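You operate a simulated robot arm through the tools that you are given. There is no shell and no other tool.

The job below is to be done with a simulated robot arm. You get a single attempt, and the scene is never put back.

## Task
Stop the grey cabinet's run and set it to the white sign's current.
Fine: stop the run, then blue switch off, then set; yellow switch off and wide drawer shut.

It is judged by the outcome, as a careful person would: the job done as asked, and still so three seconds after it is handed in. It fails if anything else is knocked over, pushed out of place, dropped, spilled or broken.

## Robot
A 7-joint arm with a fingered hand, fixed in place. Base frame: the origin is at the foot of the arm, x ahead of it, y to its left, z up. Readings come in mm, rad, newtons and seconds.
Its first joint turns from -2.897 to 2.897 rad. Payload 3.7 kg.
The tool frame sits at the grasp point between the pads (the TCP): z along the fingers, y along the line on which they close. The tips reach 25 mm beyond it. Largest opening 88 mm; the body of the gripper starts 29 mm behind the TCP. The gripper is a hand of 5 fingers: y runs from the thumb to the fingers, the wrist lies at [-13, -106, -174] in the tool frame, and closing takes about 1.5 s.
Orientation is that of the tool frame in the base frame, as a unit quaternion [x, y, z, w]. With the fingers straight down and the wrist toward the robot, the tool's x, y and z point along [0, 1, 0], [1, 0, 0] and [0, 0, -1] of the base frame.

## Interface
- The arm moves only by the tool drive_tool. Its argument "deltas" is a list of rows, each an object of numbers (a shift or turn left out is 0, a gripper value left out holds the last): "dx", "dy", "dz": the shift along the tool's x, y, z in units of 20 mm (1.0 is 20 mm); "wx", "wy", "wz": the turn, a rotation vector about the tool's x, y, z in units of 4 degrees (1.0 is 4 degrees). In form: [{"dx": .., "dy": .., "dz": .., "wx": .., "wy": .., "wz": ..}, ...]. A call has 1 to 20 rows; each row shifts and turns the commanded pose from where the row before left it, along the tool's axes as they then stand. "grip" is the gripper command, from -1 (shut) to 1 (fully open), values between in proportion, set as the call begins (left out, the last holds). A call with a number of a shift or a turn outside -1 to 1 is refused whole. A row lasts 0.2 s, in which the tool goes at most 50 mm and 0.15 rad; a call with a longer step from one row to the next is refused whole, and so is a gripper value outside its range. A pose out of reach is approached as far as the arm can. The call stops where the force on the tool passes 40 N (or 10 N more than at its start, if that is more) or the arm is blocked; 0.2 s more then pass. Each finger travels about 108 mm/s and halts on what it meets, pressing with about 26 N; the grip force reading is that of the motor and also rises with nothing between the fingers. The clock runs only during rows and for 0.2 s after the last one: add rows that do not move to give the fingers time. It gives the time, the measured TCP pose, the force on the tool (base axes), the opening and the grip force at its end, in the units of the frame above (readings bear some noise), with the torque about the TCP (base axes, N m) and any sound that the robot's microphone picked up.
- Cameras (640 x 400 px; columns grow to the right, rows downward): "scene" is fixed at [51.5, 499.2, 1769]; the picture's right is [-0.17, -0.99, 0.00], its down [-0.73, 0.12, -0.67] and it looks along [0.66, -0.11, -0.74] (base axes); focal length 315 px, centre (320, 200). "wrist" rides on the gripper at [59, -79, -105] in the tool frame; the picture's right is [-0.73, 0.32, -0.61], its down [-0.62, -0.68, 0.38] and it looks along [-0.29, 0.66, 0.70] (tool axes); focal length 234 px, centre (320, 200). There is no depth. A picture from a camera that has moved, and an enlarged one, comes with that camera's place and axes in the base frame and with its lens.
- capture(camera): a new picture of that camera. It takes no simulated time.
- finger_targets(index, middle, ring, little, thumb_bend, thumb_turn): sets how far each is bent, from 0 (flat) to 1 (curled in); at 0.3 the hand is open as for a grip, at 0.7 the pads meet at the TCP. One left out holds its place. A second passes; each finger stops where it meets its share of the squeeze, and holds until it gets a number again. A gripper value or a shape takes the hand back. It gives what a move gives, with no picture; readings hold the bend of each and the force on index, middle, ring, little, thumb and palm. thumb_turn goes from beside the hand (0) to across from the fingers (1), as for a grip.
- set_grasp(shape): the hand has 5 fingers and takes this shape, open, in about a second: jaw (thumb against the fingers, like two jaws); tri (thumb and two fingers); tip (a fingertip pinch); poke (one finger out to press); point (the index stretched); flat (the hand flat); cup (the hand cupped); fist (a fist). The gripper value then closes the fingers along that shape, each until it touches; the sizes above hold for jaw. It gives what a move gives, with no picture.
- close_up(camera, box): a new picture of the part [left, top, right, bottom] of that camera's present view, enlarged. It takes no simulated time.
- finish_job(): hands the job in; it is judged then, once.

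Places have to be worked out from the pictures, the camera data and where the tool is seen. Open the gripper and draw the arm clear of the work before you hand the job in, unless the task says otherwise.

The tools are called after "Call:" as a command line: name --argument value ..., lists and objects as JSON in quotes. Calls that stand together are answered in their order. drive_tool: Moves the arm, as the interface text tells. Its arguments: {"type":"object","properties":{"deltas":{"type":"array","items":{"type":"object","properties":{"dx":{"type":"number"},"dy":{"type":"number"},"dz":{"type":"number"},"wx":{"type":"number"},"wy":{"type":"number"},"wz":{"type":"number"}}}},"grip":{"type":"number"}},"required":["deltas"]} The other tools are called the same way: set_grasp (shape) gives the hand a shape; finger_targets (index, middle, ring, little, thumb_bend, thumb_turn) moves the fingers one by one; capture (camera) takes a picture; close_up (camera, box) takes an enlarged picture of a part of a camera's view; finish_job () hands the job in.

At the start:

```text
t: 0.0
tool_pos: [530.9, 151.2, 1273.3]
ee_rot: [0.707, 0.707, 0.0, 0.0]
ft_force: [0.3, -0.1, 0.5]
wrist_torque: [-0.02, -0.03, -0.01]
finger_gap: 87.4
finger_force: 0.1
shape: jaw
bend: [0.3, 0.3, 0.3, 0.3, 0.3, 0.98]
finger forces: [0.1, 0.0, 0.0, 0.0, 0.0, 0.1]
```

scene: 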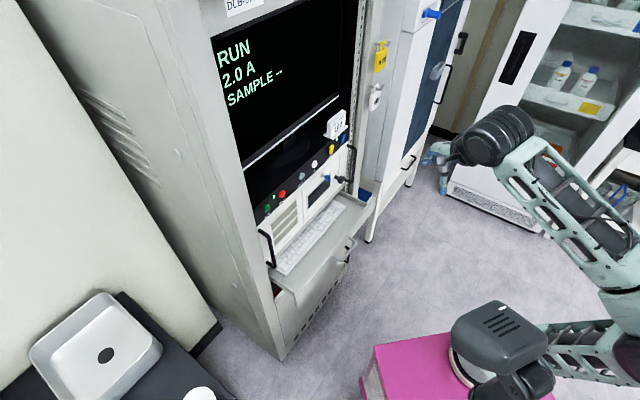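
wrist: 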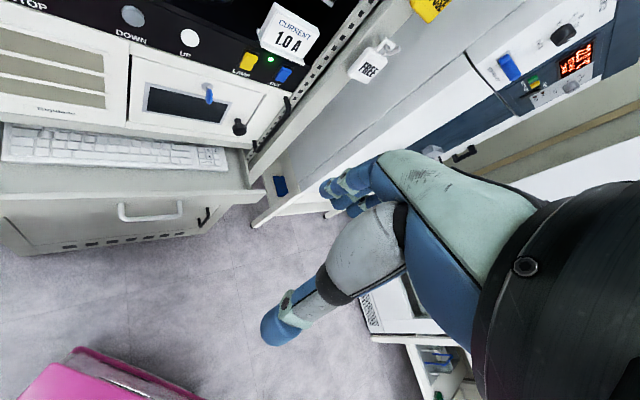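

I'll look closer at the cabinet panel and the signs before moving.

Call:
close_up --camera "scene" --box '[240, 100, 400, 200]'

Call:
close_up --camera "scene" --box '[200, 140, 400, 340]'

Call:
close_up --camera "wrist" --box '[0, 0, 320, 200]'

Call:
close_up --camera "scene" --box '[200, 0, 360, 110]'

```text
4.00 times, centred on (320, 150) of scene
camera zoom: at [51.5, 499.2, 1769.0], right [-0.17, -0.99, 0.0], down [-0.73, 0.12, -0.67], along [0.66, -0.11, -0.74], focal length 1260 px, centre (320, 400)
```

zoom: 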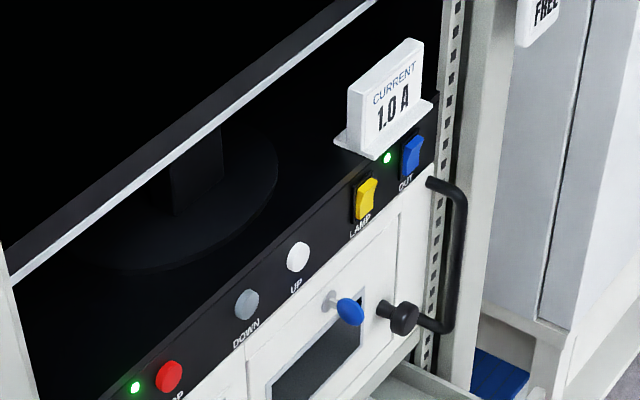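

```text
2.00 times, centred on (300, 240) of scene
camera zoom: at [51.5, 499.2, 1769.0], right [-0.17, -0.99, 0.0], down [-0.73, 0.12, -0.67], along [0.66, -0.11, -0.74], focal length 630 px, centre (360, 120)
```

zoom: 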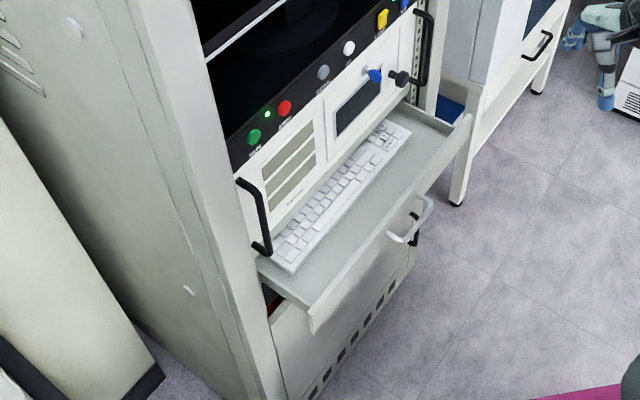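

```text
2.00 times, centred on (160, 100) of wrist
camera zoom: at [451.6, 209.4, 1377.2], right [0.32, -0.73, 0.61], down [-0.68, -0.62, -0.38], along [0.66, -0.29, -0.7], focal length 468 px, centre (640, 400)
```

zoom: 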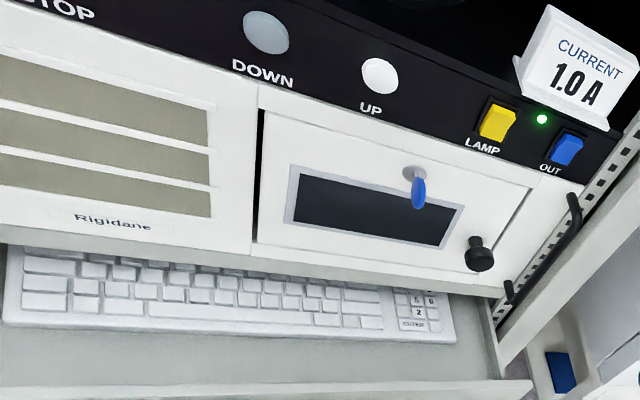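

```text
3.64 times, centred on (280, 55) of scene
camera zoom: at [51.5, 499.2, 1769.0], right [-0.17, -0.99, 0.0], down [-0.73, 0.12, -0.67], along [0.66, -0.11, -0.74], focal length 1146 px, centre (466, 727)
```

zoom: 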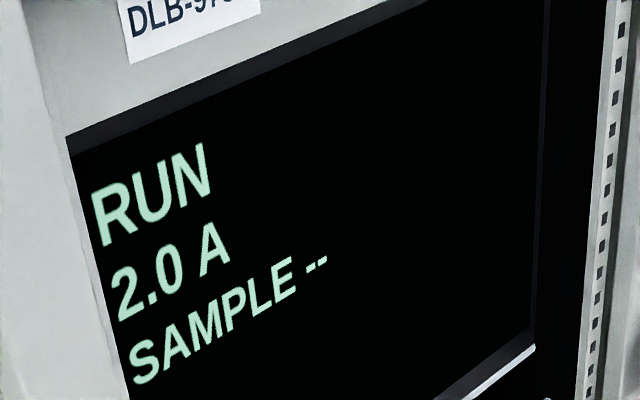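

The white CURRENT sign reads 1.0 A, and the screen shows RUN, 2.0 A. I need finer views of the switches, buttons and the hand.

Call:
close_up --camera "scene" --box '[320, 128, 352, 168]'

Call:
close_up --camera "wrist" --box '[220, 0, 320, 120]'

Call:
close_up --camera "scene" --box '[255, 160, 319, 220]'

Call:
close_up --camera "scene" --box '[360, 80, 640, 400]'

```text
10.00 times, centred on (336, 148) of scene
camera zoom: at [51.5, 499.2, 1769.0], right [-0.17, -0.99, 0.0], down [-0.73, 0.12, -0.67], along [0.66, -0.11, -0.74], focal length 3150 px, centre (160, 720)
```

zoom: 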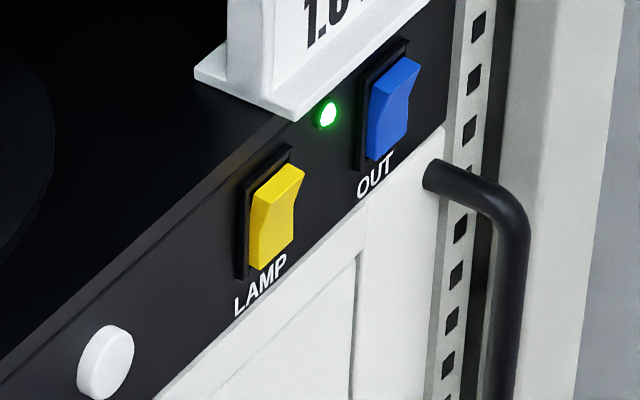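

```text
3.33 times, centred on (270, 60) of wrist
camera zoom: at [451.6, 209.4, 1377.2], right [0.32, -0.73, 0.61], down [-0.68, -0.62, -0.38], along [0.66, -0.29, -0.7], focal length 781 px, centre (487, 667)
```

zoom: 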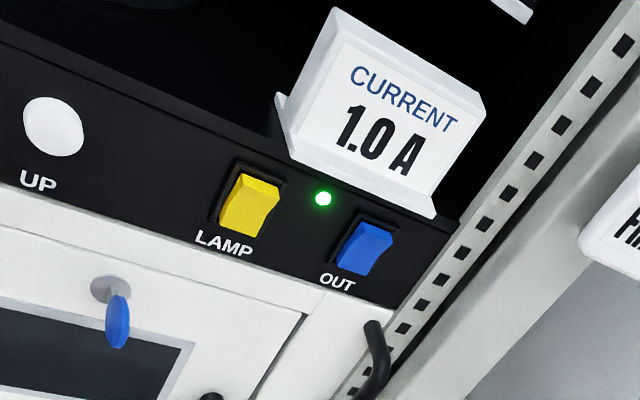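

```text
6.67 times, centred on (287, 190) of scene
camera zoom: at [51.5, 499.2, 1769.0], right [-0.17, -0.99, 0.0], down [-0.73, 0.12, -0.67], along [0.66, -0.11, -0.74], focal length 2100 px, centre (540, 267)
```

zoom: 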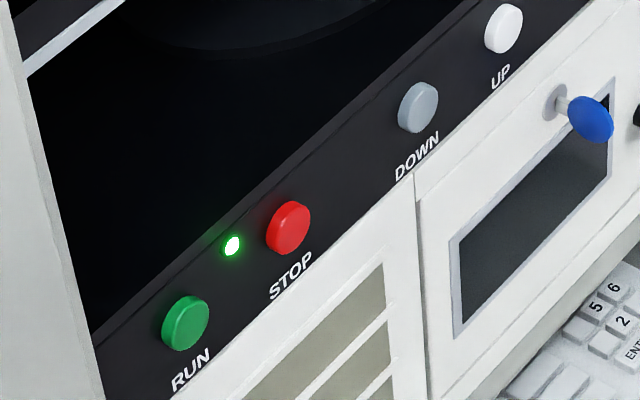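

```text
1.25 times, centred on (500, 240) of scene
camera zoom: at [51.5, 499.2, 1769.0], right [-0.17, -0.99, 0.0], down [-0.73, 0.12, -0.67], along [0.66, -0.11, -0.74], focal length 394 px, centre (95, 150)
```

zoom: 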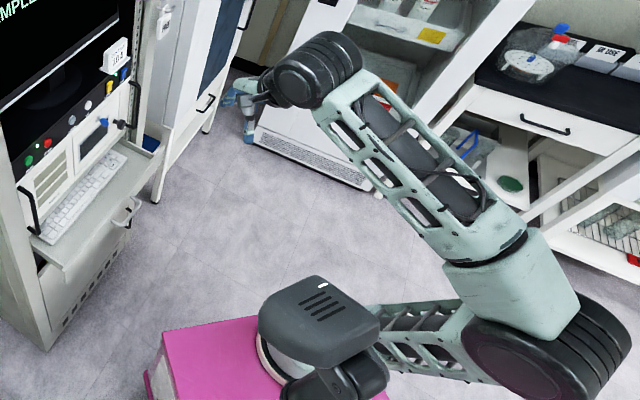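

Triangulating both views, the button row lies on a line at 45°: STOP≈(666,503), DOWN≈(729,440), UP≈(774,394), LAMP≈(836,329), OUT≈(886,279), all z≈1120, with the panel normal pointing along (0.707,0.707,0). I set the poke shape and see where the fingertip is.

Call:
set_grasp --shape "poke"

Call:
capture --camera "wrist"

Call:
close_up --camera "scene" --box '[400, 80, 560, 220]'

```text
t: 0.9
tool_pos: [529.9, 150.6, 1272.7]
ee_rot: [0.707, 0.707, 0.0, 0.001]
ft_force: [0.6, -0.4, 0.6]
wrist_torque: [-0.01, 0.0, -0.01]
finger_gap: 0.0
finger_force: 0.1
shape: poke
bend: [0.7, 0.7, 0.99, 0.99, 1.0, 1.0]
finger forces: [0.0, 0.0, 0.0, 0.1, 0.0, 0.0]
```

```text
taken
camera wrist: at [451.6, 209.4, 1377.3], right [0.32, -0.73, 0.61], down [-0.68, -0.62, -0.38], along [0.66, -0.29, -0.7], focal length 234 px, centre (320, 200)
```

wrist: 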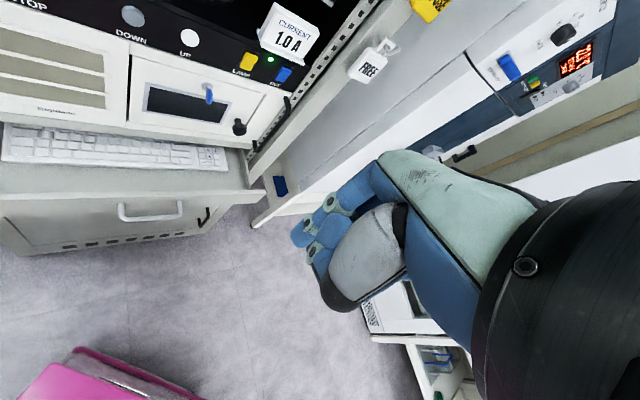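

```text
2.86 times, centred on (480, 150) of scene
camera zoom: at [51.5, 499.2, 1769.0], right [-0.17, -0.99, 0.0], down [-0.73, 0.12, -0.67], along [0.66, -0.11, -0.74], focal length 900 px, centre (-137, 343)
```

zoom: 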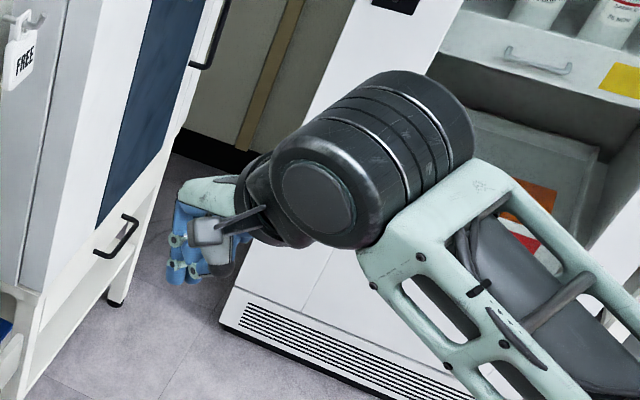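

Poke leaves index and middle both at 0.7; I curl the middle finger to leave only the index out, then inspect the hand closely.

Call:
finger_targets --middle 1 --index 0.7

Call:
close_up --camera "wrist" --box '[260, 140, 420, 340]'

Call:
close_up --camera "scene" --box '[420, 120, 500, 190]'

```text
t: 1.9
tool_pos: [529.8, 150.6, 1273.6]
ee_rot: [0.707, 0.707, 0.0, 0.0]
ft_force: [-0.5, 0.0, 0.4]
wrist_torque: [0.0, 0.0, 0.01]
finger_gap: 23.8
finger_force: 0.1
shape: fingers
bend: [0.7, 1.0, 0.99, 0.99, 1.0, 1.0]
finger forces: [0.0, 0.0, 0.0, 0.0, 0.0, 0.1]
```

```text
2.00 times, centred on (340, 240) of wrist
camera zoom: at [451.6, 209.4, 1377.2], right [0.32, -0.73, 0.61], down [-0.68, -0.62, -0.38], along [0.66, -0.29, -0.7], focal length 468 px, centre (280, 120)
```

zoom: 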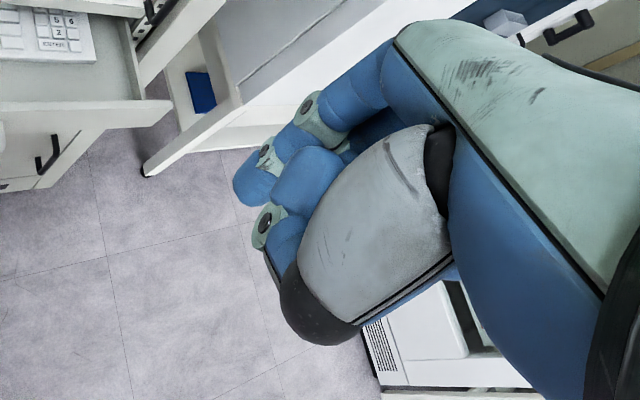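

```text
5.71 times, centred on (460, 155) of scene
camera zoom: at [51.5, 499.2, 1769.0], right [-0.17, -0.99, 0.0], down [-0.73, 0.12, -0.67], along [0.66, -0.11, -0.74], focal length 1800 px, centre (-480, 457)
```

zoom: 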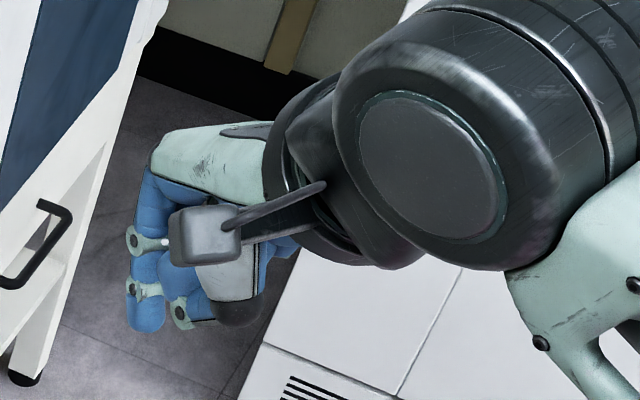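

The index at 0.7 protrudes little beyond the curled fingers. I try the point shape to see how the stretched index sits.

Call:
set_grasp --shape "point"

Call:
close_up --camera "wrist" --box '[200, 100, 440, 340]'

Call:
close_up --camera "scene" --box '[400, 120, 500, 200]'

```text
t: 2.8
tool_pos: [530.5, 151.2, 1273.6]
ee_rot: [0.707, 0.707, 0.0, 0.0]
ft_force: [-0.2, -0.4, -1.0]
wrist_torque: [0.01, 0.01, 0.02]
finger_gap: 80.8
finger_force: 0.1
shape: point
bend: [0.2, 1.0, 1.0, 1.0, 0.98, 0.88]
finger forces: [0.0, 0.0, 0.0, 0.1, 0.0, 0.0]
```

```text
1.67 times, centred on (320, 220) of wrist
camera zoom: at [451.6, 209.4, 1377.3], right [0.32, -0.73, 0.61], down [-0.68, -0.62, -0.38], along [0.66, -0.29, -0.7], focal length 390 px, centre (320, 167)
```

zoom: 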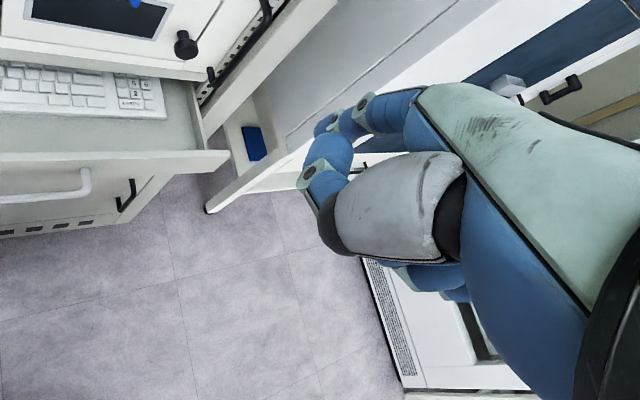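

```text
5.00 times, centred on (450, 160) of scene
camera zoom: at [51.5, 499.2, 1769.0], right [-0.17, -0.99, 0.0], down [-0.73, 0.12, -0.67], along [0.66, -0.11, -0.74], focal length 1575 px, centre (-330, 400)
```

zoom: 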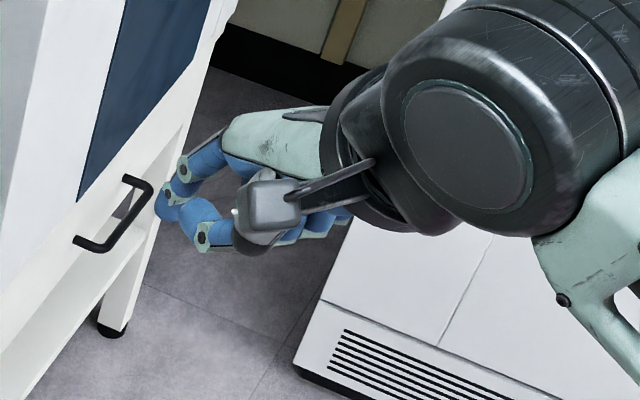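

The index stretches forward along tool +y/+z. I straighten it fully to find the hand's long axis.

Call:
finger_targets --index 0 --middle 1 --ring 1 --little 1 --thumb_bend 1

Call:
close_up --camera "wrist" --box '[200, 60, 520, 340]'

Call:
close_up --camera "scene" --box '[400, 120, 500, 200]'

```text
t: 3.8
tool_pos: [530.7, 150.0, 1272.7]
ee_rot: [0.707, 0.707, 0.0, 0.001]
ft_force: [0.0, -0.9, -1.1]
wrist_torque: [0.01, 0.0, 0.04]
finger_gap: 36.3
finger_force: 0.1
shape: fingers
bend: [0.0, 1.0, 1.0, 1.0, 1.0, 0.88]
finger forces: [0.1, 0.0, 0.0, 0.0, 0.1, 0.0]
```

```text
1.43 times, centred on (360, 200) of wrist
camera zoom: at [451.6, 209.4, 1377.2], right [0.32, -0.73, 0.61], down [-0.68, -0.62, -0.38], along [0.66, -0.29, -0.7], focal length 334 px, centre (263, 200)
```

zoom: 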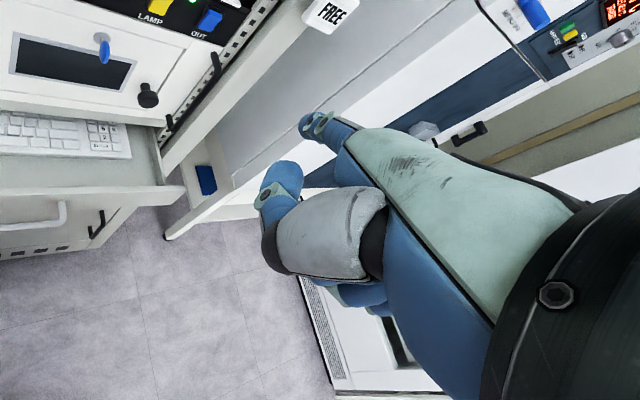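

```text
5.00 times, centred on (450, 160) of scene
camera zoom: at [51.5, 499.2, 1769.0], right [-0.17, -0.99, 0.0], down [-0.73, 0.12, -0.67], along [0.66, -0.11, -0.74], focal length 1575 px, centre (-330, 400)
```

zoom: 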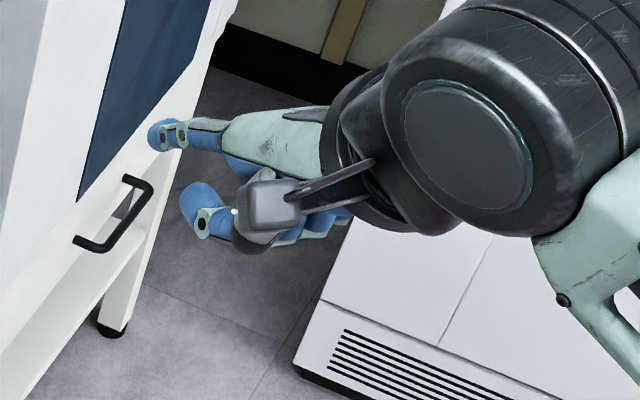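

The straight index tip lies at about tool (14, 83, −8), with its axis along roughly (0, 0.74, 0.67). I yaw 45° and begin pitching −42°, so the finger points straight into the panel.

Call:
drive_tool --deltas '[{"wz": -1}, {"wz": -1}, {"wz": -1}, {"wz": -1}, {"wz": -1}, {"wz": -1}, {"wz": -1}, {"wz": -1}, {"wz": -1}, {"wz": -1}, {"wz": -1}, {"wz": -0.25}, {"wx": -1}, {"wx": -1}, {"wx": -1}, {"wx": -1}, {"wx": -1}, {"wx": -1}, {"wx": -1}, {"wx": -1}]'

```text
t: 8.0
tool_pos: [530.6, 150.5, 1272.8]
ee_rot: [0.367, 0.888, 0.255, 0.107]
ft_force: [0.5, -0.5, -0.4]
wrist_torque: [-0.01, 0.0, -0.01]
finger_gap: 36.5
finger_force: 0.0
shape: fingers
bend: [0.0, 1.0, 1.0, 1.0, 1.0, 0.88]
finger forces: [0.1, 0.0, 0.0, 0.0, 0.0, 0.0]
```

Rotation tracked well. I finish the pitch and take pictures to verify the finger's direction.

Call:
drive_tool --deltas '[{"wx": -1}, {"wx": -1}, {"wx": -0.5}]'

Call:
capture --camera "wrist"

Call:
capture --camera "scene"

```text
t: 8.8
tool_pos: [531.2, 150.1, 1272.5]
ee_rot: [0.357, 0.863, 0.331, 0.138]
ft_force: [0.5, 0.1, 0.5]
wrist_torque: [0.0, -0.02, 0.0]
finger_gap: 36.4
finger_force: 0.2
shape: fingers
bend: [0.0, 1.0, 1.0, 1.0, 1.0, 0.88]
finger forces: [0.0, 0.1, 0.1, 0.0, 0.0, 0.0]
```

```text
taken
camera wrist: at [397.8, 100.9, 1297.6], right [0.4, -0.63, 0.67], down [0.27, -0.62, -0.74], along [0.88, 0.47, -0.08], focal length 234 px, centre (320, 200)
```

wrist: 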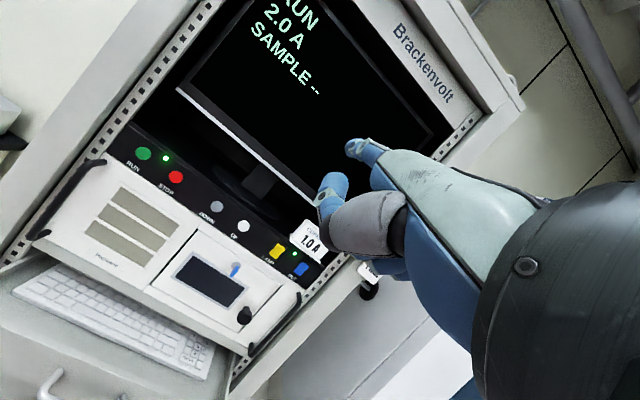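

```text
taken
```

scene: 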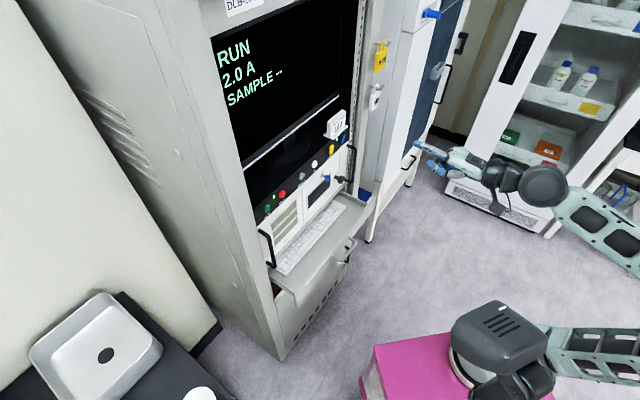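

The finger points at the cabinet and the panel is in full view; this view confirms STOP≈(665,504,1116), DOWN≈(729,440,1115) and OUT≈(887,282,1110). I zoom in to refine the fingertip location.

Call:
close_up --camera "scene" --box '[400, 130, 500, 200]'

Call:
close_up --camera "wrist" --box '[300, 110, 420, 210]'

Call:
close_up --camera "wrist" --box '[200, 180, 340, 300]'

```text
5.71 times, centred on (450, 165) of scene
camera zoom: at [51.5, 499.2, 1769.0], right [-0.17, -0.99, 0.0], down [-0.73, 0.12, -0.67], along [0.66, -0.11, -0.74], focal length 1800 px, centre (-423, 400)
```

zoom: 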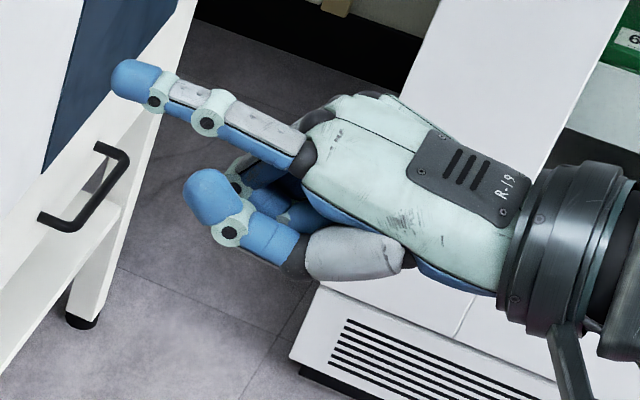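

```text
4.00 times, centred on (360, 160) of wrist
camera zoom: at [397.8, 100.9, 1297.6], right [0.4, -0.63, 0.67], down [0.27, -0.62, -0.74], along [0.88, 0.47, -0.08], focal length 937 px, centre (160, 360)
```

zoom: 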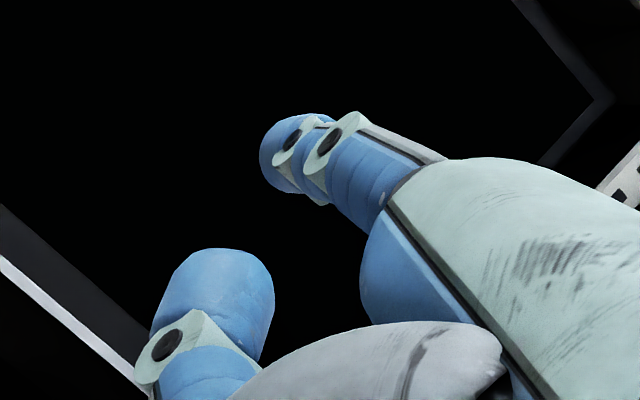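

```text
3.33 times, centred on (270, 240) of wrist
camera zoom: at [397.8, 100.9, 1297.6], right [0.4, -0.63, 0.67], down [0.27, -0.62, -0.74], along [0.88, 0.47, -0.08], focal length 781 px, centre (487, 67)
```

zoom: 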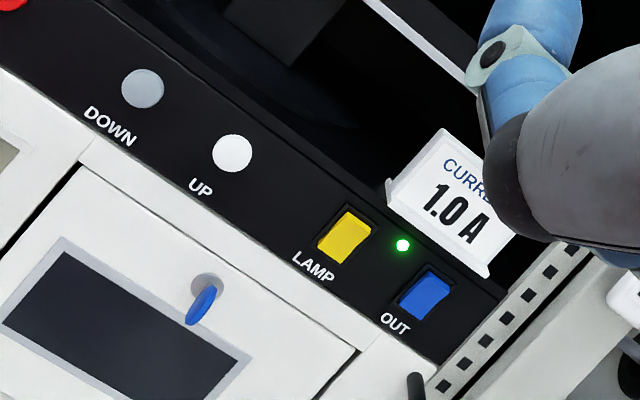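

The fingertip sits at TCP + (33, 52, 57). The thumb protrudes nearly as far as the index, so I swing it aside and check before approaching.

Call:
finger_targets --thumb_turn 0 --thumb_bend 1

Call:
close_up --camera "scene" --box '[400, 130, 500, 200]'

Call:
capture --camera "wrist"

```text
t: 9.8
tool_pos: [530.5, 149.5, 1272.6]
ee_rot: [0.356, 0.863, 0.331, 0.137]
ft_force: [0.0, -0.5, 0.5]
wrist_torque: [0.02, -0.03, 0.0]
finger_gap: 40.7
finger_force: 0.0
shape: fingers
bend: [0.0, 1.0, 1.0, 1.0, 1.0, 0.0]
finger forces: [0.0, 0.0, 0.0, 0.0, 0.0, 0.1]
```

```text
5.71 times, centred on (450, 165) of scene
camera zoom: at [51.5, 499.2, 1769.0], right [-0.17, -0.99, 0.0], down [-0.73, 0.12, -0.67], along [0.66, -0.11, -0.74], focal length 1800 px, centre (-423, 400)
```

zoom: 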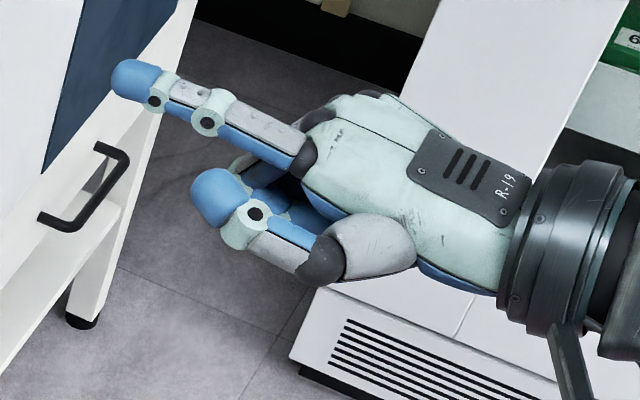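

```text
taken
camera wrist: at [397.9, 100.8, 1297.8], right [0.4, -0.63, 0.67], down [0.27, -0.62, -0.74], along [0.88, 0.47, -0.08], focal length 234 px, centre (320, 200)
```

wrist: 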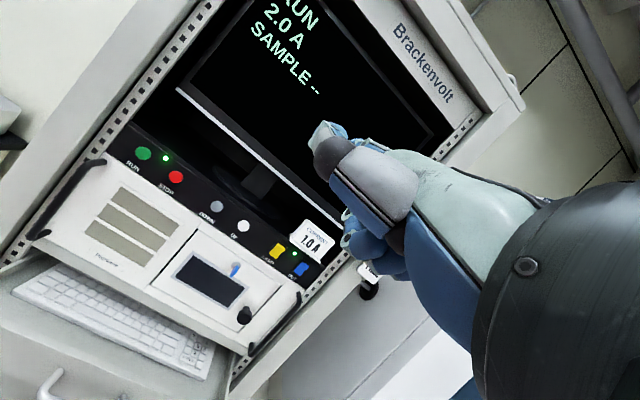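

The thumb at turn 0 blocks the camera's view of the index with no gain in clearance, so I put it back at 1. Then I move to a point about 60 mm in front of STOP.

Call:
finger_targets --thumb_turn 1 --thumb_bend 1

Call:
drive_tool --deltas '[{"dx": 0.444, "dy": 0.077, "dz": 0.968}, {"dx": 0.444, "dy": 0.077, "dz": 0.968}, {"dx": 0.444, "dy": 0.077, "dz": 0.968}, {"dx": 0.444, "dy": 0.077, "dz": 0.968}, {"dx": 0.444, "dy": 0.077, "dz": 0.968}, {"dx": 0.444, "dy": 0.077, "dz": 0.968}, {"dx": 0.444, "dy": 0.077, "dz": 0.968}, {"dx": 0.444, "dy": 0.077, "dz": 0.968}, {"dx": 0.444, "dy": 0.077, "dz": 0.968}, {"dx": 0.444, "dy": 0.077, "dz": 0.968}, {"dx": 0.444, "dy": 0.077, "dz": 0.968}, {"dx": 0.444, "dy": 0.077, "dz": 0.968}, {"dx": 0.444, "dy": 0.077, "dz": 0.968}, {"dx": 0.444, "dy": 0.077, "dz": 0.968}, {"dx": 0.444, "dy": 0.077, "dz": 0.968}, {"dx": 0.444, "dy": 0.077, "dz": 0.968}]'

Call:
capture --camera "wrist"

Call:
close_up --camera "scene" --box '[230, 140, 390, 240]'

```text
t: 10.8
tool_pos: [531.6, 149.2, 1272.9]
ee_rot: [0.356, 0.863, 0.33, 0.137]
ft_force: [-1.2, -0.3, 0.5]
wrist_torque: [-0.02, -0.05, 0.02]
finger_gap: 35.9
finger_force: 0.0
shape: fingers
bend: [0.0, 1.0, 1.0, 1.0, 1.0, 1.0]
finger forces: [0.0, 0.0, 0.1, 0.0, 0.1, 0.0]
```

```text
t: 14.2
tool_pos: [590.1, 411.0, 1060.0]
ee_rot: [0.357, 0.863, 0.331, 0.137]
ft_force: [0.6, -0.9, 0.1]
wrist_torque: [0.01, 0.0, -0.01]
finger_gap: 36.0
finger_force: 0.0
shape: fingers
bend: [0.0, 1.0, 1.0, 1.0, 1.0, 1.0]
finger forces: [0.0, 0.0, 0.0, 0.0, 0.0, 0.1]
```

```text
taken
camera wrist: at [457.6, 361.8, 1083.8], right [0.4, -0.63, 0.67], down [0.27, -0.62, -0.74], along [0.88, 0.47, -0.08], focal length 234 px, centre (320, 200)
```

wrist: 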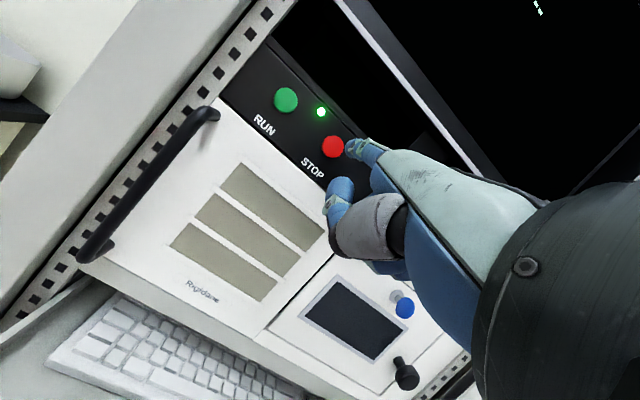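

```text
4.00 times, centred on (310, 190) of scene
camera zoom: at [51.5, 499.2, 1769.0], right [-0.17, -0.99, 0.0], down [-0.73, 0.12, -0.67], along [0.66, -0.11, -0.74], focal length 1260 px, centre (360, 240)
```

zoom: 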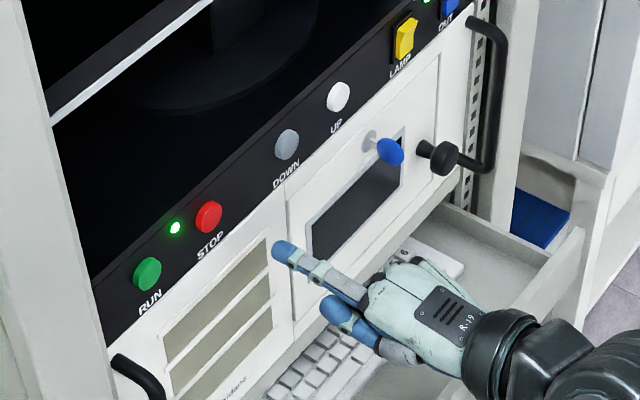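

STOP recomputes to (665,504,1116) and the tip is about 58 mm in front of it, aligned. I advance along the normal, slow near the contact.

Call:
drive_tool --deltas '[{"dy": 0.446, "dz": 0.401}, {"dy": 0.446, "dz": 0.401}, {"dy": 0.446, "dz": 0.401}, {"dy": 0.446, "dz": 0.401}, {"dy": 0.093, "dz": 0.084}, {"dy": 0.093, "dz": 0.084}]'

Call:
close_up --camera "scene" --box '[240, 150, 340, 220]'

Call:
close_up --camera "wrist" --box '[240, 60, 440, 220]'

```text
t: 15.6
tool_pos: [628.2, 448.8, 1058.6]
ee_rot: [0.357, 0.863, 0.33, 0.138]
ft_force: [-0.4, 0.0, 0.5]
wrist_torque: [0.0, 0.04, -0.03]
finger_gap: 35.7
finger_force: 0.0
shape: fingers
bend: [0.0, 1.0, 1.0, 1.0, 1.0, 1.0]
finger forces: [0.0, 0.0, 0.0, 0.0, 0.0, 0.1]
```

```text
5.71 times, centred on (290, 185) of scene
camera zoom: at [51.5, 499.2, 1769.0], right [-0.17, -0.99, 0.0], down [-0.73, 0.12, -0.67], along [0.66, -0.11, -0.74], focal length 1800 px, centre (491, 286)
```

zoom: 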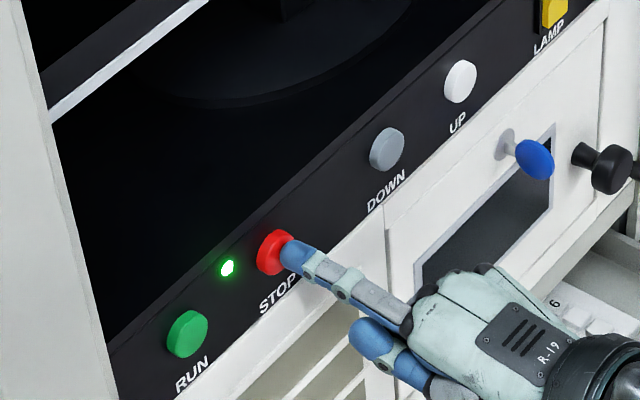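

```text
2.50 times, centred on (340, 140) of wrist
camera zoom: at [494.9, 399.0, 1083.4], right [0.4, -0.63, 0.67], down [0.27, -0.62, -0.74], along [0.88, 0.47, -0.08], focal length 585 px, centre (270, 350)
```

zoom: 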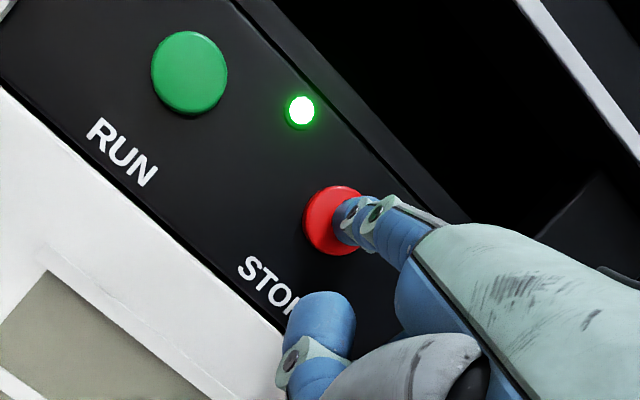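

The tip is on the STOP button's face with no force yet. I press in small steps.

Call:
drive_tool --deltas '[{"dy": 0.056, "dz": 0.05}, {"dy": 0.056, "dz": 0.05}, {"dy": 0.056, "dz": 0.05}, {"dy": 0.056, "dz": 0.05}]'

Call:
capture --camera "scene"

```text
t: 16.6
tool_pos: [630.8, 451.5, 1059.1]
ee_rot: [0.356, 0.863, 0.332, 0.137]
ft_force: [-4.9, -5.7, -0.8]
wrist_torque: [0.3, -0.27, 0.04]
finger_gap: 35.9
finger_force: 3.4
shape: fingers
bend: [0.0, 1.0, 1.0, 1.0, 1.0, 1.0]
finger forces: [7.4, 0.0, 0.0, 0.0, 0.0, 0.0]
heard: click
```

```text
taken
```

scene: 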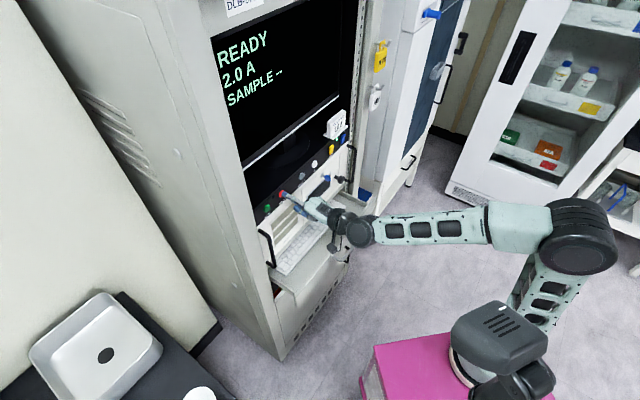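

Click heard and the screen now reads READY: the run is stopped. I back off 70 mm and move right to in front of the blue OUT switch.

Call:
drive_tool --deltas '[{"dy": -0.65, "dz": -0.585}, {"dy": -0.65, "dz": -0.585}, {"dy": -0.65, "dz": -0.585}, {"dy": -0.65, "dz": -0.585}, {"dx": -0.98}, {"dx": -0.98}, {"dx": -0.98}, {"dx": -0.98}, {"dx": -0.98}, {"dx": -0.98}, {"dx": -0.98}, {"dx": -0.98}, {"dx": -0.98}, {"dx": -0.98}, {"dx": -0.98}, {"dx": -0.98}, {"dx": -0.98}, {"dx": -0.98}, {"dx": -0.98}, {"dx": -0.98}]'

Call:
capture --camera "wrist"

Call:
close_up --camera "scene" --box '[300, 110, 400, 190]'

```text
t: 20.8
tool_pos: [804.9, 180.4, 1059.5]
ee_rot: [0.356, 0.863, 0.332, 0.137]
ft_force: [-0.3, 0.2, -0.2]
wrist_torque: [-0.01, -0.02, 0.0]
finger_gap: 35.6
finger_force: 0.1
shape: fingers
bend: [0.0, 1.0, 1.0, 1.0, 1.0, 1.0]
finger forces: [0.0, 0.1, 0.0, 0.0, 0.0, 0.1]
```

```text
taken
camera wrist: at [671.4, 131.4, 1083.2], right [0.4, -0.63, 0.67], down [0.27, -0.62, -0.74], along [0.88, 0.47, -0.08], focal length 234 px, centre (320, 200)
```

wrist: 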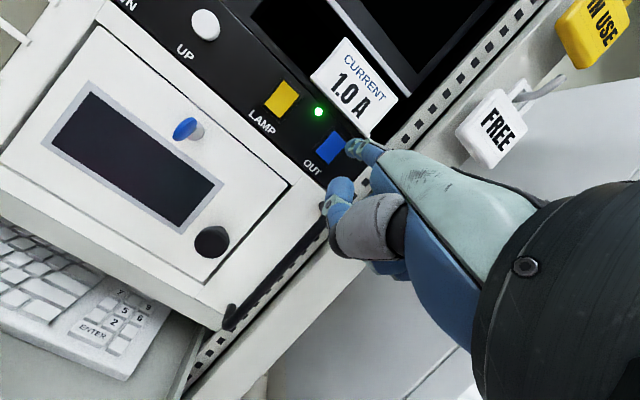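

```text
5.00 times, centred on (350, 150) of scene
camera zoom: at [51.5, 499.2, 1769.0], right [-0.17, -0.99, 0.0], down [-0.73, 0.12, -0.67], along [0.66, -0.11, -0.74], focal length 1575 px, centre (170, 450)
```

zoom: 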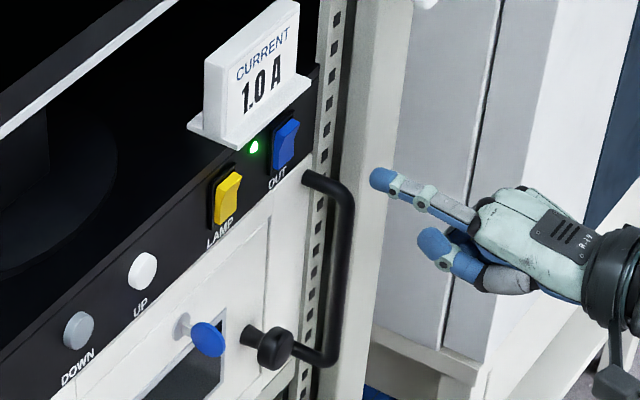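

Call:
close_up --camera "wrist" --box '[240, 60, 400, 200]'

Call:
close_up --camera "scene" --box '[335, 128, 365, 148]'

```text
2.86 times, centred on (320, 130) of wrist
camera zoom: at [671.4, 131.4, 1083.2], right [0.4, -0.63, 0.67], down [0.27, -0.62, -0.74], along [0.88, 0.47, -0.08], focal length 669 px, centre (320, 400)
```

zoom: 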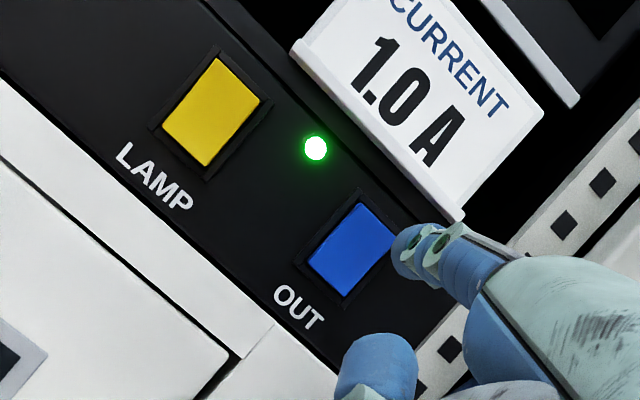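

```text
16.00 times, centred on (350, 138) of scene
camera zoom: at [51.5, 499.2, 1769.0], right [-0.17, -0.99, 0.0], down [-0.73, 0.12, -0.67], along [0.66, -0.11, -0.74], focal length 5040 px, centre (-160, 1192)
```

zoom: 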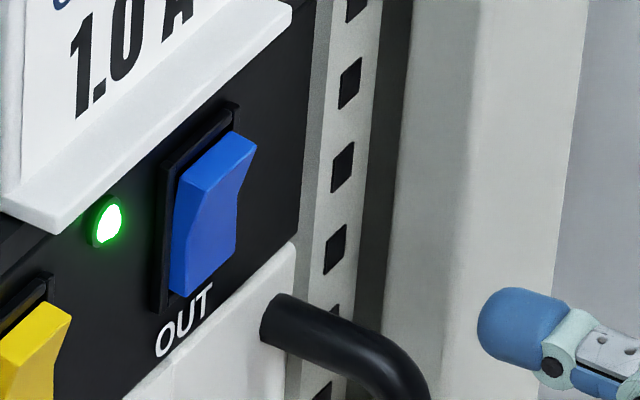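

The blue rocker spans z≈1099–1129 at (887,280), with its top half standing out and the bottom pressed in, so I flip it by pressing the top half. I raise 7 mm to stay under the sign's lip (z≈1149) and advance.

Call:
drive_tool --deltas '[{"dy": 0.234, "dz": -0.26}, {"dy": 0.446, "dz": 0.401}, {"dy": 0.446, "dz": 0.401}, {"dy": 0.446, "dz": 0.401}, {"dy": 0.446, "dz": 0.401}]'

Call:
close_up --camera "wrist" --box '[240, 60, 400, 200]'

Call:
close_up --camera "scene" --box '[325, 120, 385, 160]'

```text
t: 22.0
tool_pos: [836.9, 216.5, 1064.4]
ee_rot: [0.357, 0.862, 0.331, 0.138]
ft_force: [0.1, 0.1, -0.2]
wrist_torque: [0.02, 0.01, 0.0]
finger_gap: 36.1
finger_force: 0.0
shape: fingers
bend: [0.0, 1.0, 1.0, 1.0, 1.0, 1.0]
finger forces: [0.1, 0.0, 0.0, 0.0, 0.0, 0.1]
```

```text
2.86 times, centred on (320, 130) of wrist
camera zoom: at [705.1, 166.8, 1090.7], right [0.4, -0.63, 0.67], down [0.27, -0.62, -0.74], along [0.88, 0.47, -0.08], focal length 669 px, centre (320, 400)
```

zoom: 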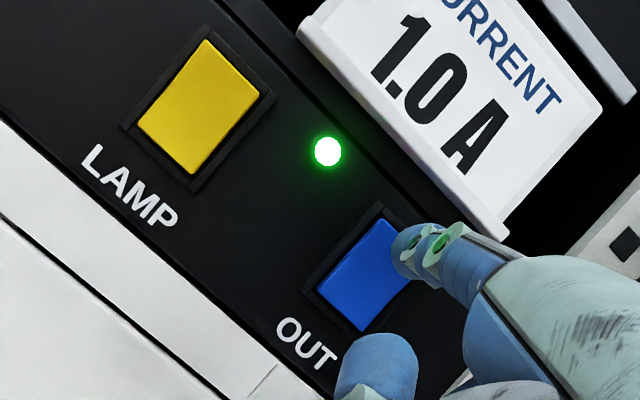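

```text
10.00 times, centred on (355, 140) of scene
camera zoom: at [51.5, 499.2, 1769.0], right [-0.17, -0.99, 0.0], down [-0.73, 0.12, -0.67], along [0.66, -0.11, -0.74], focal length 3150 px, centre (-30, 800)
```

zoom: 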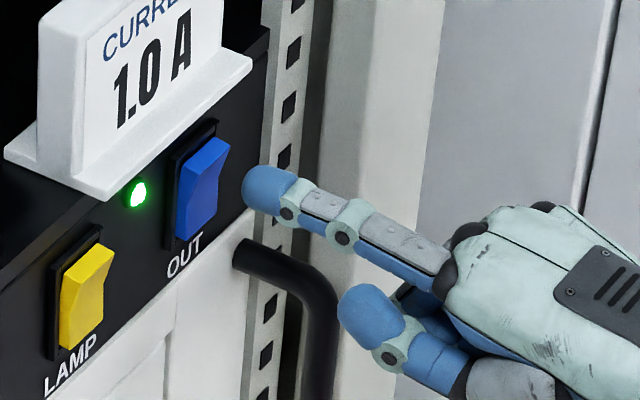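

The tip is aligned with the upper part of the blue rocker, roughly 15 mm away. I advance in small steps.

Call:
drive_tool --deltas '[{"dy": 0.093, "dz": 0.084}, {"dy": 0.093, "dz": 0.084}, {"dy": 0.093, "dz": 0.084}, {"dy": 0.093, "dz": 0.084}, {"dy": 0.056, "dz": 0.05}, {"dy": 0.056, "dz": 0.05}]'

Call:
close_up --camera "wrist" --box '[240, 60, 400, 200]'

Call:
close_up --camera "scene" --box '[325, 120, 385, 160]'

```text
t: 23.4
tool_pos: [849.2, 223.6, 1065.3]
ee_rot: [0.357, 0.863, 0.331, 0.137]
ft_force: [-0.2, -0.2, -1.0]
wrist_torque: [0.05, -0.01, -0.01]
finger_gap: 35.8
finger_force: 0.2
shape: fingers
bend: [0.0, 1.0, 1.0, 1.0, 1.0, 1.0]
finger forces: [0.3, 0.0, 0.1, 0.0, 0.0, 0.0]
```

```text
2.86 times, centred on (320, 130) of wrist
camera zoom: at [714.1, 175.3, 1090.3], right [0.4, -0.63, 0.67], down [0.26, -0.62, -0.74], along [0.88, 0.47, -0.08], focal length 669 px, centre (320, 400)
```

zoom: 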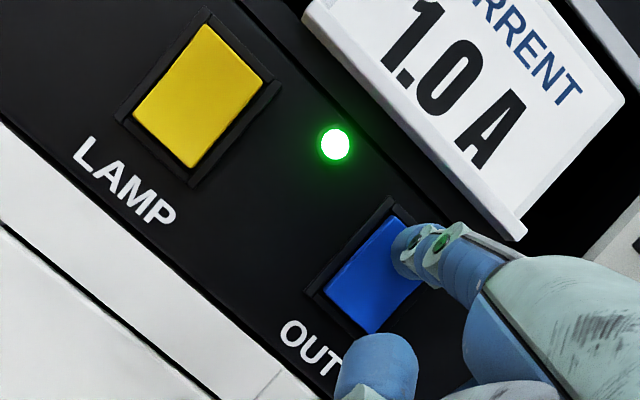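

```text
10.00 times, centred on (355, 140) of scene
camera zoom: at [51.5, 499.2, 1769.0], right [-0.17, -0.99, 0.0], down [-0.73, 0.12, -0.67], along [0.66, -0.11, -0.74], focal length 3150 px, centre (-30, 800)
```

zoom: 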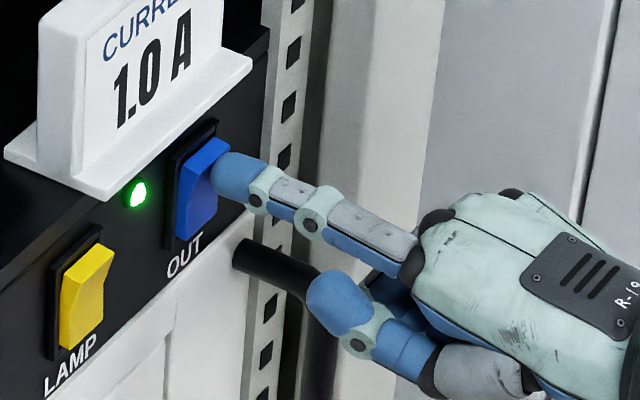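

The tip is touching the rocker's top edge and the thumb is clear of the handle so far. I push on in small steps, watching for the click.

Call:
drive_tool --deltas '[{"dy": 0.056, "dz": 0.05}, {"dy": 0.056, "dz": 0.05}, {"dy": 0.056, "dz": 0.05}, {"dy": 0.056, "dz": 0.05}]'

Call:
close_up --camera "scene" --box '[325, 120, 385, 160]'

```text
t: 24.4
tool_pos: [851.1, 226.5, 1065.8]
ee_rot: [0.357, 0.862, 0.331, 0.138]
ft_force: [-26.9, -26.4, -3.0]
wrist_torque: [1.4, -1.52, 0.42]
finger_gap: 36.0
finger_force: 18.3
shape: fingers
bend: [0.0, 1.0, 1.0, 1.0, 1.0, 1.0]
finger forces: [36.6, 0.0, 0.0, 0.1, 0.0, 0.1]
```

```text
10.00 times, centred on (355, 140) of scene
camera zoom: at [51.5, 499.2, 1769.0], right [-0.17, -0.99, 0.0], down [-0.73, 0.12, -0.67], along [0.66, -0.11, -0.74], focal length 3150 px, centre (-30, 800)
```

zoom: 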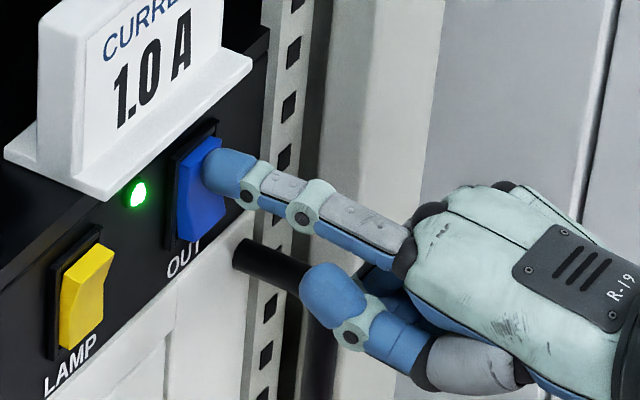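

37 N without a click: the rounded tip seems to bear too near the rocker's middle. I back off 7 mm, raise 6 mm to press nearer its top edge, and check clearance to the sign.

Call:
drive_tool --deltas '[{"dy": -0.26, "dz": -0.234}, {"dy": 0.2, "dz": -0.223}, {}]'

Call:
close_up --camera "scene" --box '[325, 120, 385, 160]'

Call:
close_up --camera "wrist" --box '[280, 80, 400, 180]'

```text
t: 25.2
tool_pos: [846.9, 224.1, 1071.5]
ee_rot: [0.357, 0.862, 0.331, 0.138]
ft_force: [-0.5, 0.1, -0.7]
wrist_torque: [0.02, 0.0, 0.04]
finger_gap: 36.2
finger_force: 0.1
shape: fingers
bend: [0.0, 1.0, 1.0, 1.0, 1.0, 1.0]
finger forces: [0.0, 0.1, 0.0, 0.0, 0.0, 0.1]
```

```text
10.00 times, centred on (355, 140) of scene
camera zoom: at [51.5, 499.2, 1769.0], right [-0.17, -0.99, 0.0], down [-0.73, 0.12, -0.67], along [0.66, -0.11, -0.74], focal length 3150 px, centre (-30, 800)
```

zoom: 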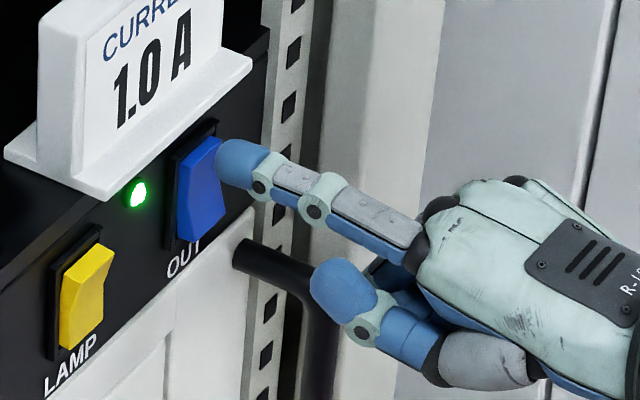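

```text
4.00 times, centred on (340, 130) of wrist
camera zoom: at [713.2, 174.6, 1096.2], right [0.4, -0.63, 0.67], down [0.27, -0.62, -0.74], along [0.88, 0.47, -0.08], focal length 937 px, centre (240, 480)
```

zoom: 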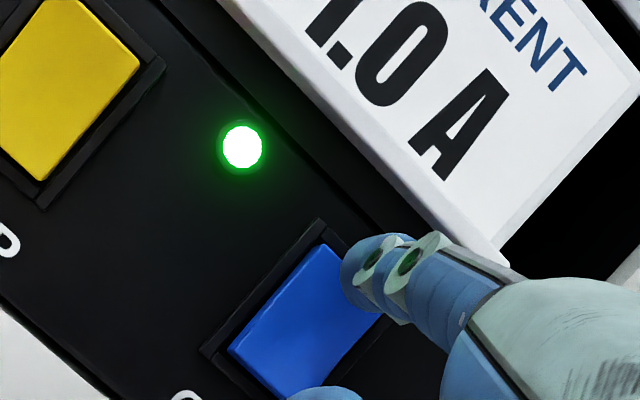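

The blue rocker's profile looks different now (bottom standing out), though no click was reported and the green LED is still lit. I retreat a bit for a clear look before pressing again.

Call:
drive_tool --deltas '[{"dy": -0.6, "dz": -0.54}, {"dy": -0.6, "dz": -0.54}, {"dy": -0.6, "dz": -0.54}]'

Call:
close_up --camera "scene" --box '[325, 128, 361, 158]'

Call:
close_up --camera "wrist" --box '[240, 60, 400, 200]'

Call:
capture --camera "scene"

```text
t: 26.0
tool_pos: [811.3, 187.3, 1072.8]
ee_rot: [0.357, 0.863, 0.331, 0.137]
ft_force: [0.2, -0.3, -0.6]
wrist_torque: [0.0, -0.02, -0.01]
finger_gap: 35.9
finger_force: 0.0
shape: fingers
bend: [0.0, 1.0, 1.0, 1.0, 1.0, 1.0]
finger forces: [0.0, 0.1, 0.0, 0.0, 0.0, 0.1]
```

```text
13.33 times, centred on (343, 143) of scene
camera zoom: at [51.5, 499.2, 1769.0], right [-0.17, -0.99, 0.0], down [-0.73, 0.12, -0.67], along [0.66, -0.11, -0.74], focal length 4200 px, centre (13, 960)
```

zoom: 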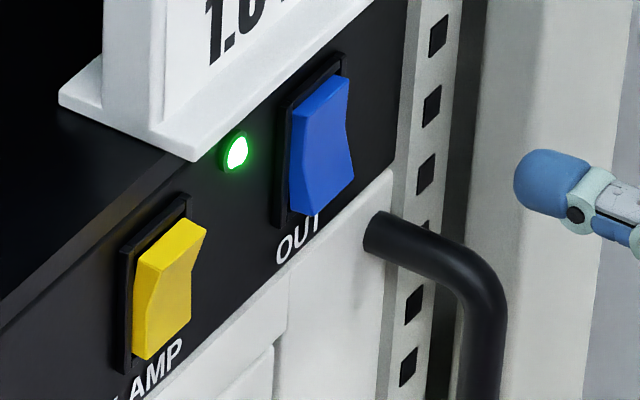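

```text
2.86 times, centred on (320, 130) of wrist
camera zoom: at [678.7, 138.7, 1096.0], right [0.4, -0.63, 0.67], down [0.27, -0.62, -0.74], along [0.88, 0.47, -0.08], focal length 669 px, centre (320, 400)
```

zoom: 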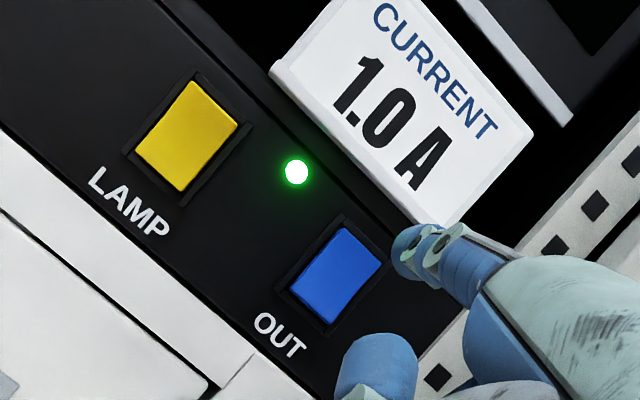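

```text
taken
```

scene: 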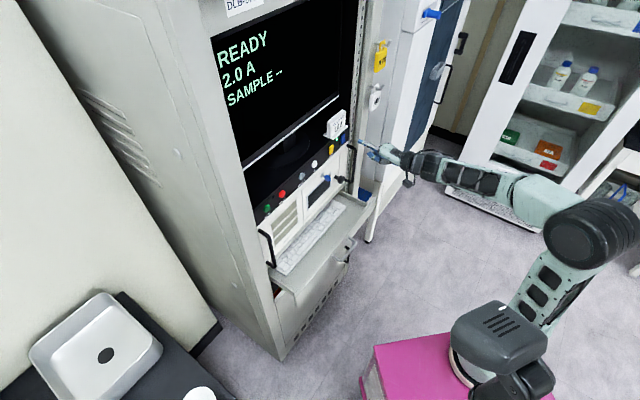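

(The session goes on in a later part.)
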